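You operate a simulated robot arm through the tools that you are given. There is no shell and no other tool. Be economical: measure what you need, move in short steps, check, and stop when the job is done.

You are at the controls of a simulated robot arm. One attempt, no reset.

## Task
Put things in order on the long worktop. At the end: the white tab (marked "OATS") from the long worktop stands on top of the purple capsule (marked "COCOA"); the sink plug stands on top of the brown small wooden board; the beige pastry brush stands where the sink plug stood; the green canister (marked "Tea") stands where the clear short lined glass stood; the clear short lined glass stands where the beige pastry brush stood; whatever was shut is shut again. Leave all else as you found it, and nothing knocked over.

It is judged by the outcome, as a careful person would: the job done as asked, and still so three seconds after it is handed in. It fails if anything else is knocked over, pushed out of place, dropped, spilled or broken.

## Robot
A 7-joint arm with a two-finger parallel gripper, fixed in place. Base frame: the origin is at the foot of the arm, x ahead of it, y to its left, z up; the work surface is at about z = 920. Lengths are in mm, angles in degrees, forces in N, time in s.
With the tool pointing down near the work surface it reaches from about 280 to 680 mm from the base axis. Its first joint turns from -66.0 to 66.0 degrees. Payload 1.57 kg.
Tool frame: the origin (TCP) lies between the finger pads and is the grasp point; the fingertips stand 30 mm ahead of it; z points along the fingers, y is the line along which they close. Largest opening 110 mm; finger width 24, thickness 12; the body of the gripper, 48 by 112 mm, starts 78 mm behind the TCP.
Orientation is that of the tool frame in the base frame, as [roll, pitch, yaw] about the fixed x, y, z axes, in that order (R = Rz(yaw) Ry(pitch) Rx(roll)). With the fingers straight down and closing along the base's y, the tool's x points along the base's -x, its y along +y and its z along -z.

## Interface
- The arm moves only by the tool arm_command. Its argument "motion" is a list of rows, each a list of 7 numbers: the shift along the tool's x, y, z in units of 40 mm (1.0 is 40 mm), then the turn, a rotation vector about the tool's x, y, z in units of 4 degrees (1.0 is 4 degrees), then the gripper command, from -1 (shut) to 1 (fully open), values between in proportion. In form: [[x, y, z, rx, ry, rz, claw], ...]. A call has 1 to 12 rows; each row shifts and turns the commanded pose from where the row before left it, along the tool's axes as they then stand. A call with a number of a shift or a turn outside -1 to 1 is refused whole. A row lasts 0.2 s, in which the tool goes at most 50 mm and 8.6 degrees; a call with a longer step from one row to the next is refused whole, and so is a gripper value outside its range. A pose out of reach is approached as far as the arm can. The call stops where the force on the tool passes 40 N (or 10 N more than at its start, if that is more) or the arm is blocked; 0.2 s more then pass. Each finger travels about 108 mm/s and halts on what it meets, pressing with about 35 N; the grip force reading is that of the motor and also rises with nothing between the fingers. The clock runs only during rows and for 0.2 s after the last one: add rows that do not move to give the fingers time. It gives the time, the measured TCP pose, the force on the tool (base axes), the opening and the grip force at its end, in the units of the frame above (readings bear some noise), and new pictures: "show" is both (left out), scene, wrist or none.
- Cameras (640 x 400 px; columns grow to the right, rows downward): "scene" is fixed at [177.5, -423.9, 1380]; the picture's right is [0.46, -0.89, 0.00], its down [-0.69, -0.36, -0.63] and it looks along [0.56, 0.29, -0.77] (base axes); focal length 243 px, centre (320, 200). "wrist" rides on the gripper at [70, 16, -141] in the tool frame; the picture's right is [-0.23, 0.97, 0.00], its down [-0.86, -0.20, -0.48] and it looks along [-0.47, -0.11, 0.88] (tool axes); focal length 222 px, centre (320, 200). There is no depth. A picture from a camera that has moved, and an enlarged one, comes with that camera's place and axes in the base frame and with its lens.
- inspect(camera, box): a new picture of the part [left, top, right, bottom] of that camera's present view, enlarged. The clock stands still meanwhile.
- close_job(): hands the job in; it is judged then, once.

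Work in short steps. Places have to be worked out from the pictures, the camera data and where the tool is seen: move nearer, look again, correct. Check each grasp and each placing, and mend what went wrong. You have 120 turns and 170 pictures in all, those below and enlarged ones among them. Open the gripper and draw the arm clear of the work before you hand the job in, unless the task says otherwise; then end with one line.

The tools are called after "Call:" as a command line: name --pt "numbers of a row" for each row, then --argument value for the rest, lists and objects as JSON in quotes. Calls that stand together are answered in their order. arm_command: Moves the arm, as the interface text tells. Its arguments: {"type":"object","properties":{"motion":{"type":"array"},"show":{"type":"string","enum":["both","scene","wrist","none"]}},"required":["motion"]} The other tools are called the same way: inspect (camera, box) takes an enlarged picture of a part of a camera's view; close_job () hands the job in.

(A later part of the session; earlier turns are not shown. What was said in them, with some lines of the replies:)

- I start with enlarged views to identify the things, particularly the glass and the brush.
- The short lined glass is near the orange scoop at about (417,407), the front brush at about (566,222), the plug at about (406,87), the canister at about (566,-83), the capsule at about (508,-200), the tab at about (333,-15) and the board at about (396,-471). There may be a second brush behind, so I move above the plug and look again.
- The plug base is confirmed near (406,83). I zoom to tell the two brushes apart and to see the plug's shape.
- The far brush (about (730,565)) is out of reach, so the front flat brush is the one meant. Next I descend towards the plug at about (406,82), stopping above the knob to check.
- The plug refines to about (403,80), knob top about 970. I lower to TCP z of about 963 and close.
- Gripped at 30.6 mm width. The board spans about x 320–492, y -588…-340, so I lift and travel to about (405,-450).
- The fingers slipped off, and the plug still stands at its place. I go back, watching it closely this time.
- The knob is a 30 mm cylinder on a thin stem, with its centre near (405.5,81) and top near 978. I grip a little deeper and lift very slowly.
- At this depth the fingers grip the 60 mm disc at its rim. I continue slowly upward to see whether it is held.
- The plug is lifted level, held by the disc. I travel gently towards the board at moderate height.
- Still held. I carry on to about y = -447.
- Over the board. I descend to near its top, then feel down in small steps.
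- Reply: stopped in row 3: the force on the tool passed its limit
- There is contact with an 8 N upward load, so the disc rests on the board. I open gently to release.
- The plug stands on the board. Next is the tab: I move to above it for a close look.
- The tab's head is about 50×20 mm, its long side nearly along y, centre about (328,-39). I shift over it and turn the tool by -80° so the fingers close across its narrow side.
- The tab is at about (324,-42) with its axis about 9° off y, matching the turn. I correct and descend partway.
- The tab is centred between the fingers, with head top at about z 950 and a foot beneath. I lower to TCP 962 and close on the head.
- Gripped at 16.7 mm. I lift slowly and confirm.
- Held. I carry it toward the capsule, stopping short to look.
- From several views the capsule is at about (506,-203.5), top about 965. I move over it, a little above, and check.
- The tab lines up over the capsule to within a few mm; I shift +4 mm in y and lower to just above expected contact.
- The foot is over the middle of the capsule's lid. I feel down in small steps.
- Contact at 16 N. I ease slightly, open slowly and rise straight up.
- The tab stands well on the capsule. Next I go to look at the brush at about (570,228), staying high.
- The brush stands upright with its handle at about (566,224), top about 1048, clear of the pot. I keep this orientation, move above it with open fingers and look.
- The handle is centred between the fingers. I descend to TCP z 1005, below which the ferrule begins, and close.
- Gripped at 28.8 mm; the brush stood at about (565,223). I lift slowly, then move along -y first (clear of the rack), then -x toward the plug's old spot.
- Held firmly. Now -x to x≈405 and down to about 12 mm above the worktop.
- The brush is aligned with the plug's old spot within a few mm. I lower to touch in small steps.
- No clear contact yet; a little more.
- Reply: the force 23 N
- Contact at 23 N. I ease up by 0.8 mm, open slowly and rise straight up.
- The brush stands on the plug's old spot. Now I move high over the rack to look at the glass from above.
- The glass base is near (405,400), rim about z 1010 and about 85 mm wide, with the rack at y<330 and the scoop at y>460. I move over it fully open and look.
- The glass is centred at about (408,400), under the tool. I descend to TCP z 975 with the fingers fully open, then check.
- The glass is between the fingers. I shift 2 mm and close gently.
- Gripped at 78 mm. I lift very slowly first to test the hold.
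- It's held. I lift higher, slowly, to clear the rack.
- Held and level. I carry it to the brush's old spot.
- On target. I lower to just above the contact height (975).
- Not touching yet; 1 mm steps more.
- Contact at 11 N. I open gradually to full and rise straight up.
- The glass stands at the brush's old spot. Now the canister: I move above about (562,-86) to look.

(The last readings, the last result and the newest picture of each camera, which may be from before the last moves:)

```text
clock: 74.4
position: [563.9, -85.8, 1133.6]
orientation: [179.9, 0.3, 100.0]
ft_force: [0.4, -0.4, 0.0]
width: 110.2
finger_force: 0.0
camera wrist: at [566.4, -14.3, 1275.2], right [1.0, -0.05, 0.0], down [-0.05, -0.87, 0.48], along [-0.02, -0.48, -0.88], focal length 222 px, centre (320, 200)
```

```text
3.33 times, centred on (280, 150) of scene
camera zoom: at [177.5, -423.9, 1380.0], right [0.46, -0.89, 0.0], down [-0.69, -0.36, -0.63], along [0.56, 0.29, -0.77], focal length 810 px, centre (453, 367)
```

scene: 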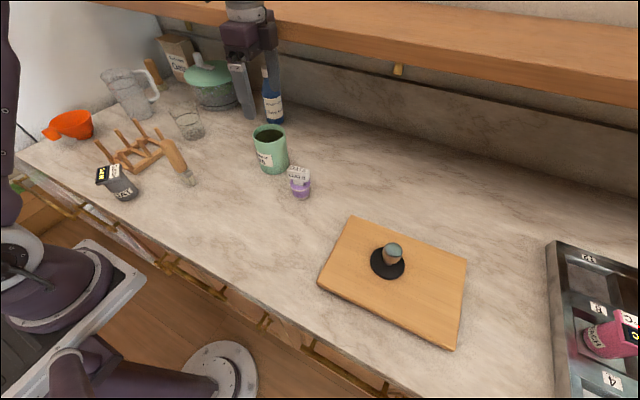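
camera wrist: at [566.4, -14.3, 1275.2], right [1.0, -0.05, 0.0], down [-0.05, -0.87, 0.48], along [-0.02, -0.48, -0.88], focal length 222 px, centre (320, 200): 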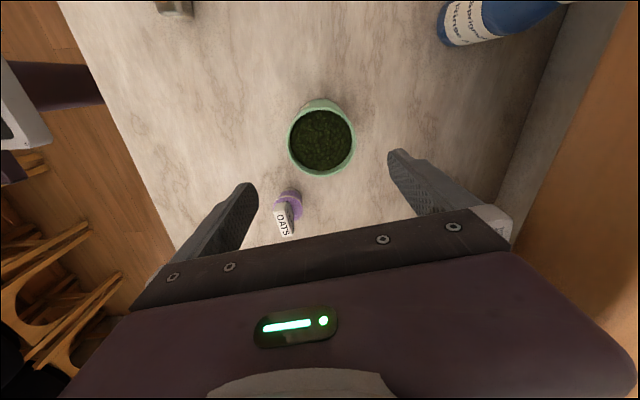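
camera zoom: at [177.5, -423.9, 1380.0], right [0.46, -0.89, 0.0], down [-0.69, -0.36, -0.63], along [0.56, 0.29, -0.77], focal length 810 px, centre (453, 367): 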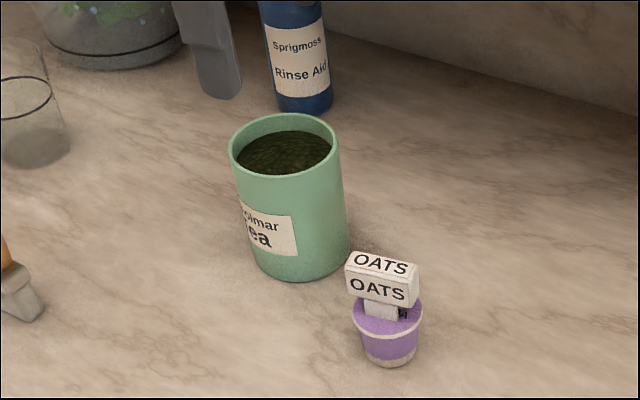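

The canister is at about (565.5,-78), rim about z 1022, about 78 mm wide. I correct, descend to TCP z 975 with open fingers and check.

Call:
arm_command --pt "0.18 0.07 0.4 0 0 0 1" --pt "0 0 0.8 0 0 0 1" --pt "0 0 0.8 0 0 0 1" --pt "0 0 0.8 0 0 0 1" --pt "0 0 0.7 0 0 0 1" --pt "0 0 0.46 0 0 0 1" --pt "0 0 0 0 0 0 1" --show "wrist"

Call:
inspect --camera "scene" --box '[220, 90, 340, 210]'

```text
clock: 76.0
position: [564.5, -80.9, 978.2]
orientation: [179.9, 0.3, 100.1]
ft_force: [0.5, -0.6, -0.2]
width: 110.1
finger_force: 0.0
camera wrist: at [568.1, -8.2, 1118.5], right [1.0, -0.05, 0.0], down [-0.05, -0.87, 0.48], along [-0.02, -0.48, -0.88], focal length 222 px, centre (320, 200)
```

wrist: 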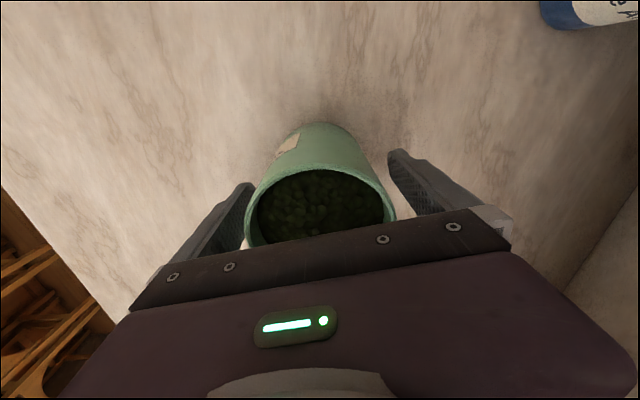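

```text
3.33 times, centred on (280, 150) of scene
camera zoom: at [177.5, -423.9, 1380.0], right [0.46, -0.89, 0.0], down [-0.68, -0.36, -0.63], along [0.56, 0.29, -0.77], focal length 810 px, centre (453, 367)
```

zoom: 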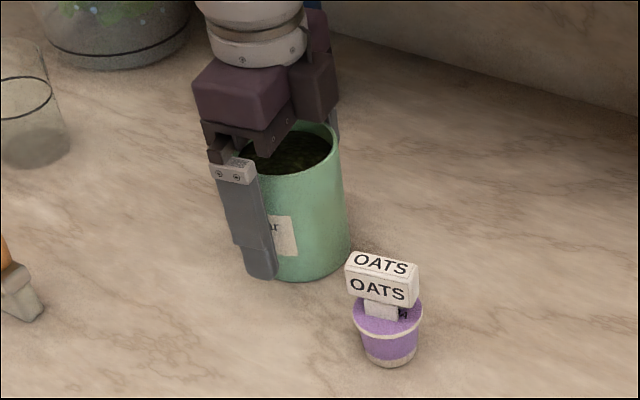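

Centred. I close gently.

Call:
arm_command --pt "0 0 0 0 0 0 0.8" --pt "0 0 0 0 0 0 0.65" --pt "0 0 0 0 0 0 0.5" --pt "0 0 0 0 0 0 0.35" --pt "0 0 0 0 0 0 0.1" --pt "0 0 0 0 0 0 -0.4" --pt "0 0 0 0 0 0 -1" --pt "0 0 0 0 0 0 -1" --show "none"

Call:
arm_command --pt "0 0 -0.05 0 0 0 -1" --pt "0 0 -0.1 0 0 0 -1" --pt "0 0 -0.1 0 0 0 -1" --pt "0 0 -0.1 0 0 0 -1" --pt "0 0 0 0 0 0 -1" --show "wrist"

Call:
inspect --camera "scene" --box '[220, 90, 340, 210]'

```text
clock: 77.8
position: [564.4, -80.0, 977.4]
orientation: [179.9, 0.3, 100.1]
ft_force: [-0.8, -1.0, 1.1]
width: 81.1
finger_force: 35.1
```

```text
clock: 79.0
position: [564.5, -78.4, 991.7]
orientation: [179.8, 0.3, 100.1]
ft_force: [-0.2, 0.0, -2.5]
width: 81.0
finger_force: 35.3
camera wrist: at [568.3, -7.6, 1133.3], right [1.0, -0.05, 0.0], down [-0.05, -0.87, 0.48], along [-0.02, -0.48, -0.88], focal length 222 px, centre (320, 200)
```

wrist: 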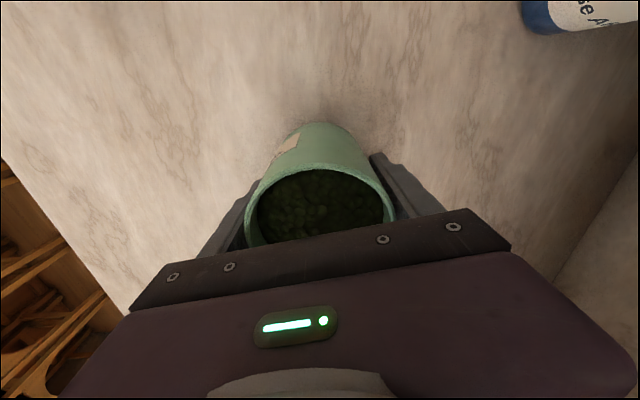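

```text
3.33 times, centred on (280, 150) of scene
camera zoom: at [177.6, -423.9, 1380.0], right [0.46, -0.89, 0.0], down [-0.69, -0.36, -0.63], along [0.56, 0.29, -0.77], focal length 810 px, centre (453, 367)
```

zoom: 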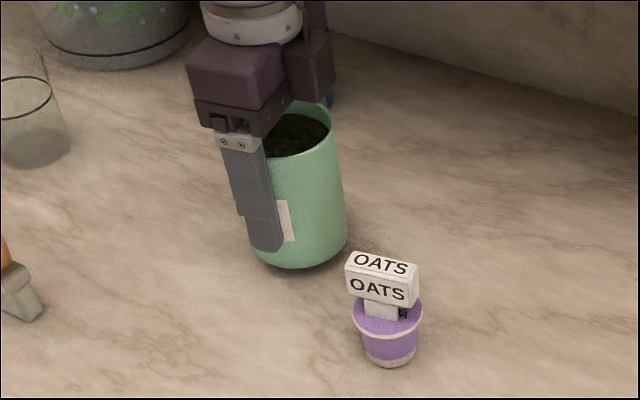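

Held. I lift slowly, high enough to pass over everything.

Call:
arm_command --pt "0 0 -0.2 0 0 0 -1" --pt "0 0 -0.4 0 0 0 -1" --pt "0 0 -0.5 0 0 0 -1" --pt "0 0 -0.6 0 0 0 -1" --pt "0 0 -0.6 0 0 0 -1" --pt "0 0 -0.6 0 0 0 -1" --pt "0 0 -0.4 0 0 0 -1" --pt "0 0 -0.25 0 0 0 -1" --pt "0 0 0 0 0 0 -1" --show "none"

Call:
arm_command --pt "0.2 -0.03 0 0 0 0 -1" --pt "0.4 -0.06 0 0 0 0 -1" --pt "0.6 -0.09 0 0 0 0 -1" --pt "0.7 -0.103 0 0 0 0 -1" --pt "0.7 -0.103 0 0 0 0 -1" --pt "0.7 -0.103 0 0 0 0 -1" --pt "0.7 -0.103 0 0 0 0 -1" --pt "0.7 -0.103 0 0 0 0 -1" --pt "0.7 -0.103 0 0 0 0 -1" --pt "0.6 -0.09 0 0 0 0 -1" --pt "0.4 -0.06 0 0 0 0 -1"

```text
clock: 81.0
position: [564.8, -77.3, 1134.0]
orientation: [180.0, 0.3, 100.0]
ft_force: [-0.3, 0.5, -2.7]
width: 81.1
finger_force: 34.7
```

```text
clock: 83.4
position: [483.9, 169.2, 1131.6]
orientation: [179.9, 0.3, 100.0]
ft_force: [0.9, 0.3, -4.4]
width: 81.1
finger_force: 35.1
camera wrist: at [485.9, 240.0, 1273.0], right [1.0, -0.05, 0.0], down [-0.05, -0.87, 0.48], along [-0.02, -0.48, -0.88], focal length 222 px, centre (320, 200)
```

scene: 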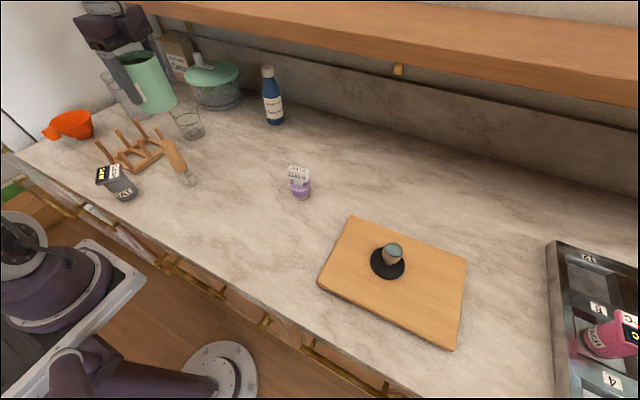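
wrist: 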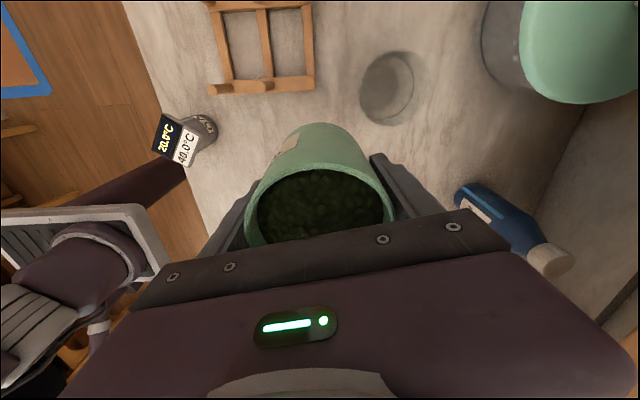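

Continuing to the glass's old spot at (405.5,399.5).

Call:
arm_command --pt "0.3 -0.047 0 0 0 0 -1" --pt "0.5 -0.078 0 0 0 0 -1" --pt "0.7 -0.108 0 0 0 0 -1" --pt "0.7 -0.108 0 0 0 0 -1" --pt "0.7 -0.108 0 0 0 0 -1" --pt "0.7 -0.108 0 0 0 0 -1" --pt "0.7 -0.108 0 0 0 0 -1" --pt "0.7 -0.108 0 0 0 0 -1" --pt "0.6 -0.093 0 0 0 0 -1" --pt "0.4 -0.062 0 0 0 0 -1" --pt "0 0 0 0 0 0 -1"

Call:
inspect --camera "scene" --box '[20, 20, 180, 180]'

```text
clock: 85.8
position: [404.6, 398.2, 1131.6]
orientation: [180.0, 0.4, 100.1]
ft_force: [0.3, 0.1, -4.0]
width: 81.0
finger_force: 35.3
camera wrist: at [407.0, 469.5, 1272.3], right [1.0, -0.05, 0.0], down [-0.05, -0.87, 0.48], along [-0.02, -0.48, -0.88], focal length 222 px, centre (320, 200)
```

scene: 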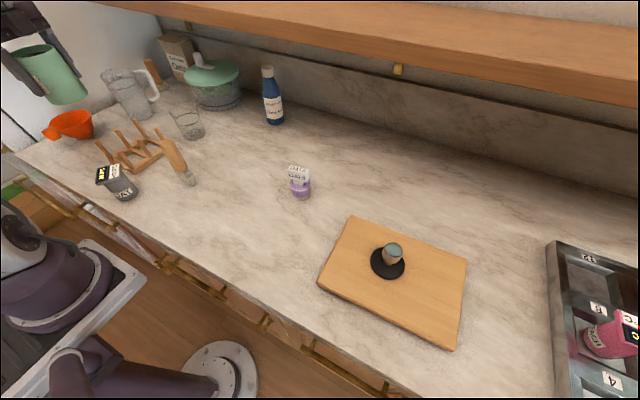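
wrist: 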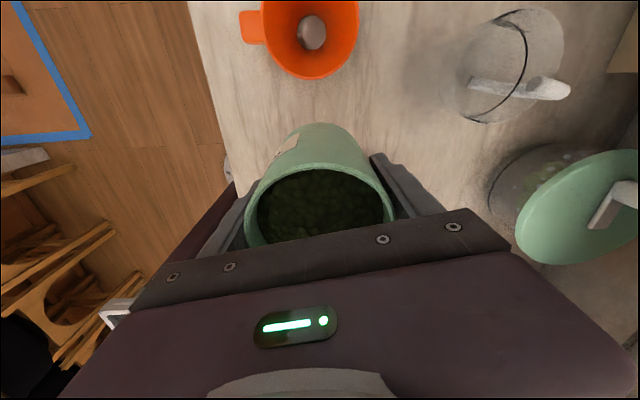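

```text
2.50 times, centred on (100, 100) of scene
camera zoom: at [177.6, -423.9, 1380.0], right [0.46, -0.89, 0.0], down [-0.69, -0.36, -0.63], along [0.56, 0.29, -0.77], focal length 608 px, centre (870, 450)
```

zoom: 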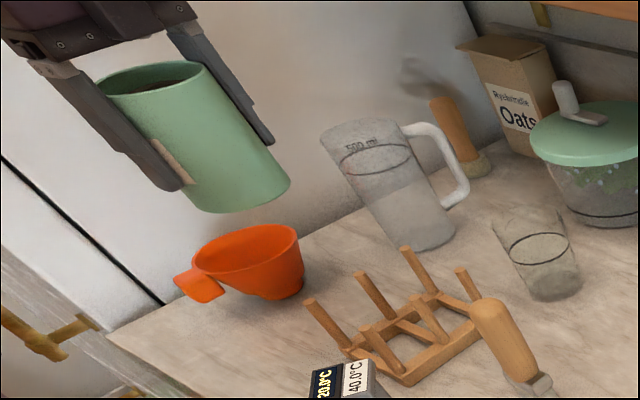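

On target; I lower in stages, checking clearances to the rack and scoop.

Call:
arm_command --pt "0.02 0.02 0.3 0 0 0 -1" --pt "0 0 0.5 0 0 0 -1" --pt "0 0 0.6 0 0 0 -1" --pt "0 0 0.6 0 0 0 -1" --pt "0 0 0.5 0 0 0 -1" --pt "0 0 0.4 0 0 0 -1" --pt "0 0 0.2 0 0 0 -1" --pt "0 0 0 0 0 0 -1" --show "wrist"

Call:
inspect --camera "scene" --box '[30, 60, 170, 180]'

```text
clock: 87.6
position: [404.7, 396.6, 1007.0]
orientation: [-180.0, 0.3, 100.2]
ft_force: [-0.9, 0.0, -3.0]
width: 81.0
finger_force: 35.3
camera wrist: at [407.7, 469.3, 1148.1], right [1.0, -0.05, 0.0], down [-0.05, -0.87, 0.48], along [-0.02, -0.48, -0.88], focal length 222 px, centre (320, 200)
```

wrist: 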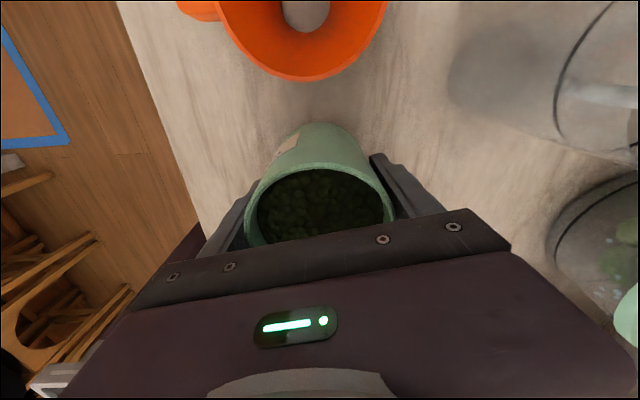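

```text
3.33 times, centred on (100, 120) of scene
camera zoom: at [177.6, -423.9, 1380.0], right [0.46, -0.89, 0.0], down [-0.69, -0.36, -0.63], along [0.56, 0.29, -0.77], focal length 810 px, centre (1053, 467)
```

zoom: 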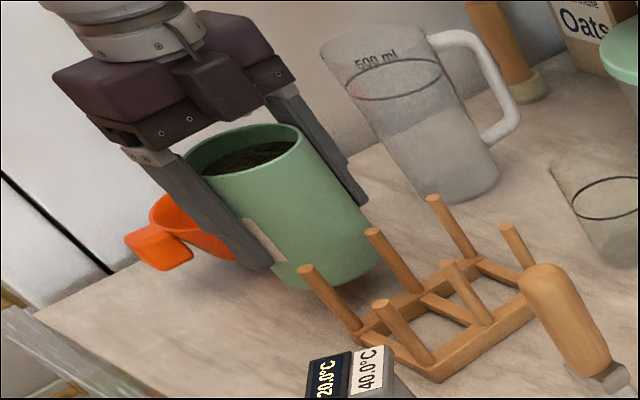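

Clearances look fine. I nudge +2.5 mm in y and lower to just above contact (977).

Call:
arm_command --pt "0.06 0.01 0.2 0 0 0 -1" --pt "0 0 0.25 0 0 0 -1" --pt "0 0 0.2 0 0 0 -1" --pt "0 0 0.04 0 0 0 -1" --pt "0 0 0 0 0 0 -1" --show "none"

Call:
arm_command --pt "0 0 0.03 0 0 0 -1" --pt "0 0 0 0 0 0 -1" --show "none"

```text
clock: 88.8
position: [406.0, 400.8, 979.0]
orientation: [179.9, 0.4, 100.0]
ft_force: [-0.1, 0.1, -3.5]
width: 81.0
finger_force: 35.1
```

```text
clock: 89.4
position: [404.9, 399.8, 978.4]
orientation: [179.8, 0.2, 100.1]
ft_force: [-0.7, -0.8, -3.6]
width: 80.9
finger_force: 35.2
```

Not touching yet; continuing in about 1 mm steps.

Call:
arm_command --pt "0 0 0.025 0 0 0 -1" --pt "0 0 0 0 0 0 -1" --show "none"

Call:
arm_command --pt "0 0 0.02 0 0 0 -1" --pt "0 0 0 0 0 0 -1" --show "none"

```text
clock: 90.0
position: [406.1, 400.4, 978.4]
orientation: [179.8, 0.3, 100.2]
ft_force: [-2.8, -0.6, 18.1]
width: 81.1
finger_force: 34.4
```

```text
clock: 90.6
position: [406.5, 401.0, 977.4]
orientation: [179.7, 0.3, 100.1]
ft_force: [-1.3, 0.9, 29.7]
width: 81.3
finger_force: 34.7
```

It's down (30 N). I ease back 1 mm, open gradually and rise straight up.

Call:
arm_command --pt "0 0 -0.03 0 0 0 -1" --pt "0 0 0 0 0 0 0.5" --pt "0 0 0 0 0 0 0.65" --pt "0 0 0 0 0 0 0.8" --pt "0 0 0 0 0 0 1" --pt "0 0 0 0 0 0 1" --pt "0 0 -0.3 0 0 0 1" --pt "0 0 -0.7 0 0 0 1" --pt "0 0 -0.9 0 0 0 1" --pt "0 0 -0.9 0 0 0 1" --pt "0 0 -0.9 0 0 0 1" --pt "0 0 -0.5 0 0 0 1"

Call:
inspect --camera "scene" --box '[30, 60, 230, 220]'

```text
clock: 93.2
position: [405.2, 401.6, 1147.7]
orientation: [179.9, 0.3, 100.0]
ft_force: [0.5, 0.0, 0.6]
width: 110.0
finger_force: 0.1
camera wrist: at [408.4, 472.5, 1289.0], right [1.0, -0.05, 0.0], down [-0.05, -0.87, 0.48], along [-0.02, -0.48, -0.88], focal length 222 px, centre (320, 200)
```

scene: 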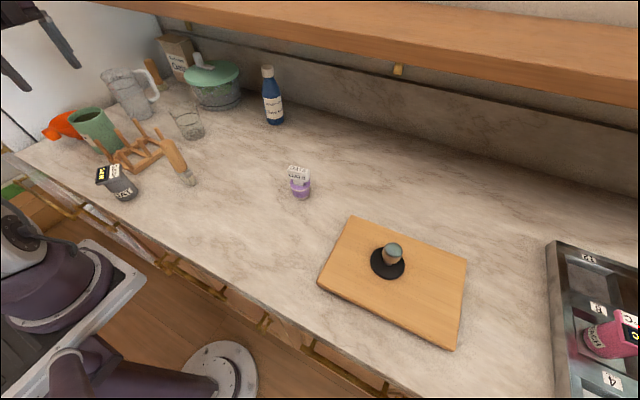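
wrist: 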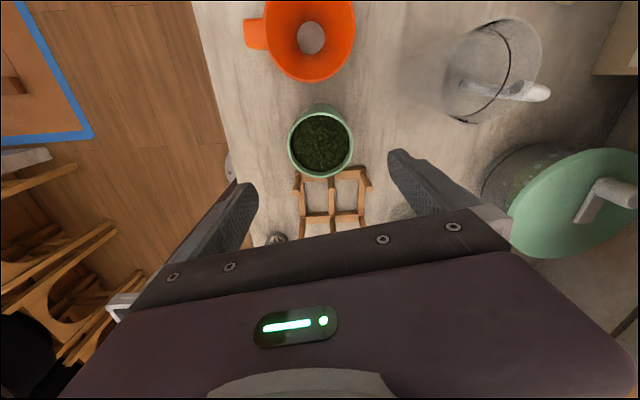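

```text
2.50 times, centred on (130, 140) of scene
camera zoom: at [177.5, -423.9, 1380.0], right [0.46, -0.89, 0.0], down [-0.69, -0.36, -0.63], along [0.56, 0.29, -0.77], focal length 608 px, centre (795, 350)
```

zoom: 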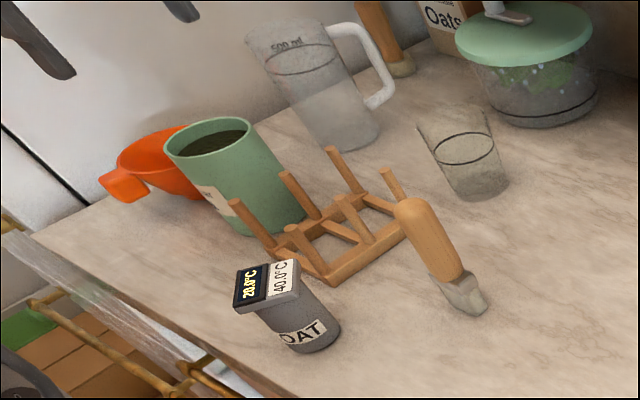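

Everything is in place. I raise the arm and draw it back over the free middle of the worktop.

Call:
arm_command --pt "0 0 -0.9 0 0 0 1" --pt "-0.9 -0.16 -0.2 0 0 0 1" --pt "-0.9 -0.16 0 0 0 0 1" --pt "-0.9 -0.16 0 0 0 0 1" --pt "-0.9 -0.16 0 0 0 0 1" --pt "-0.9 -0.16 0 0 0 0 1" --pt "-0.9 -0.16 0 0 0 0 1" --pt "-0.9 -0.16 0 0 0 0 1" --pt "-0.9 -0.16 0 0 0 0 1" --pt "-0.9 -0.16 0 0 0 0 1" --pt "-0.9 -0.16 0 0 0 0 1" --pt "-0.9 -0.16 0 0 0 0 1" --show "scene"

```text
clock: 95.8
position: [403.3, -0.8, 1191.1]
orientation: [179.8, 0.3, 100.2]
ft_force: [0.1, -1.0, 0.3]
width: 110.0
finger_force: 0.1
```

scene: 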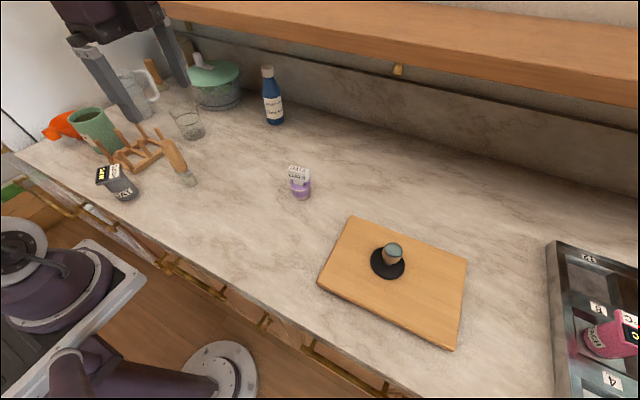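

All items are standing where asked, the gripper is open and the arm is clear. I hand the job in.

Call:
close_job

```text
The job is handed in.
```

I moved all five items as asked and handed the job in: nothing was knocked over, nothing shut had to be opened, and the gripper is open with the arm clear.
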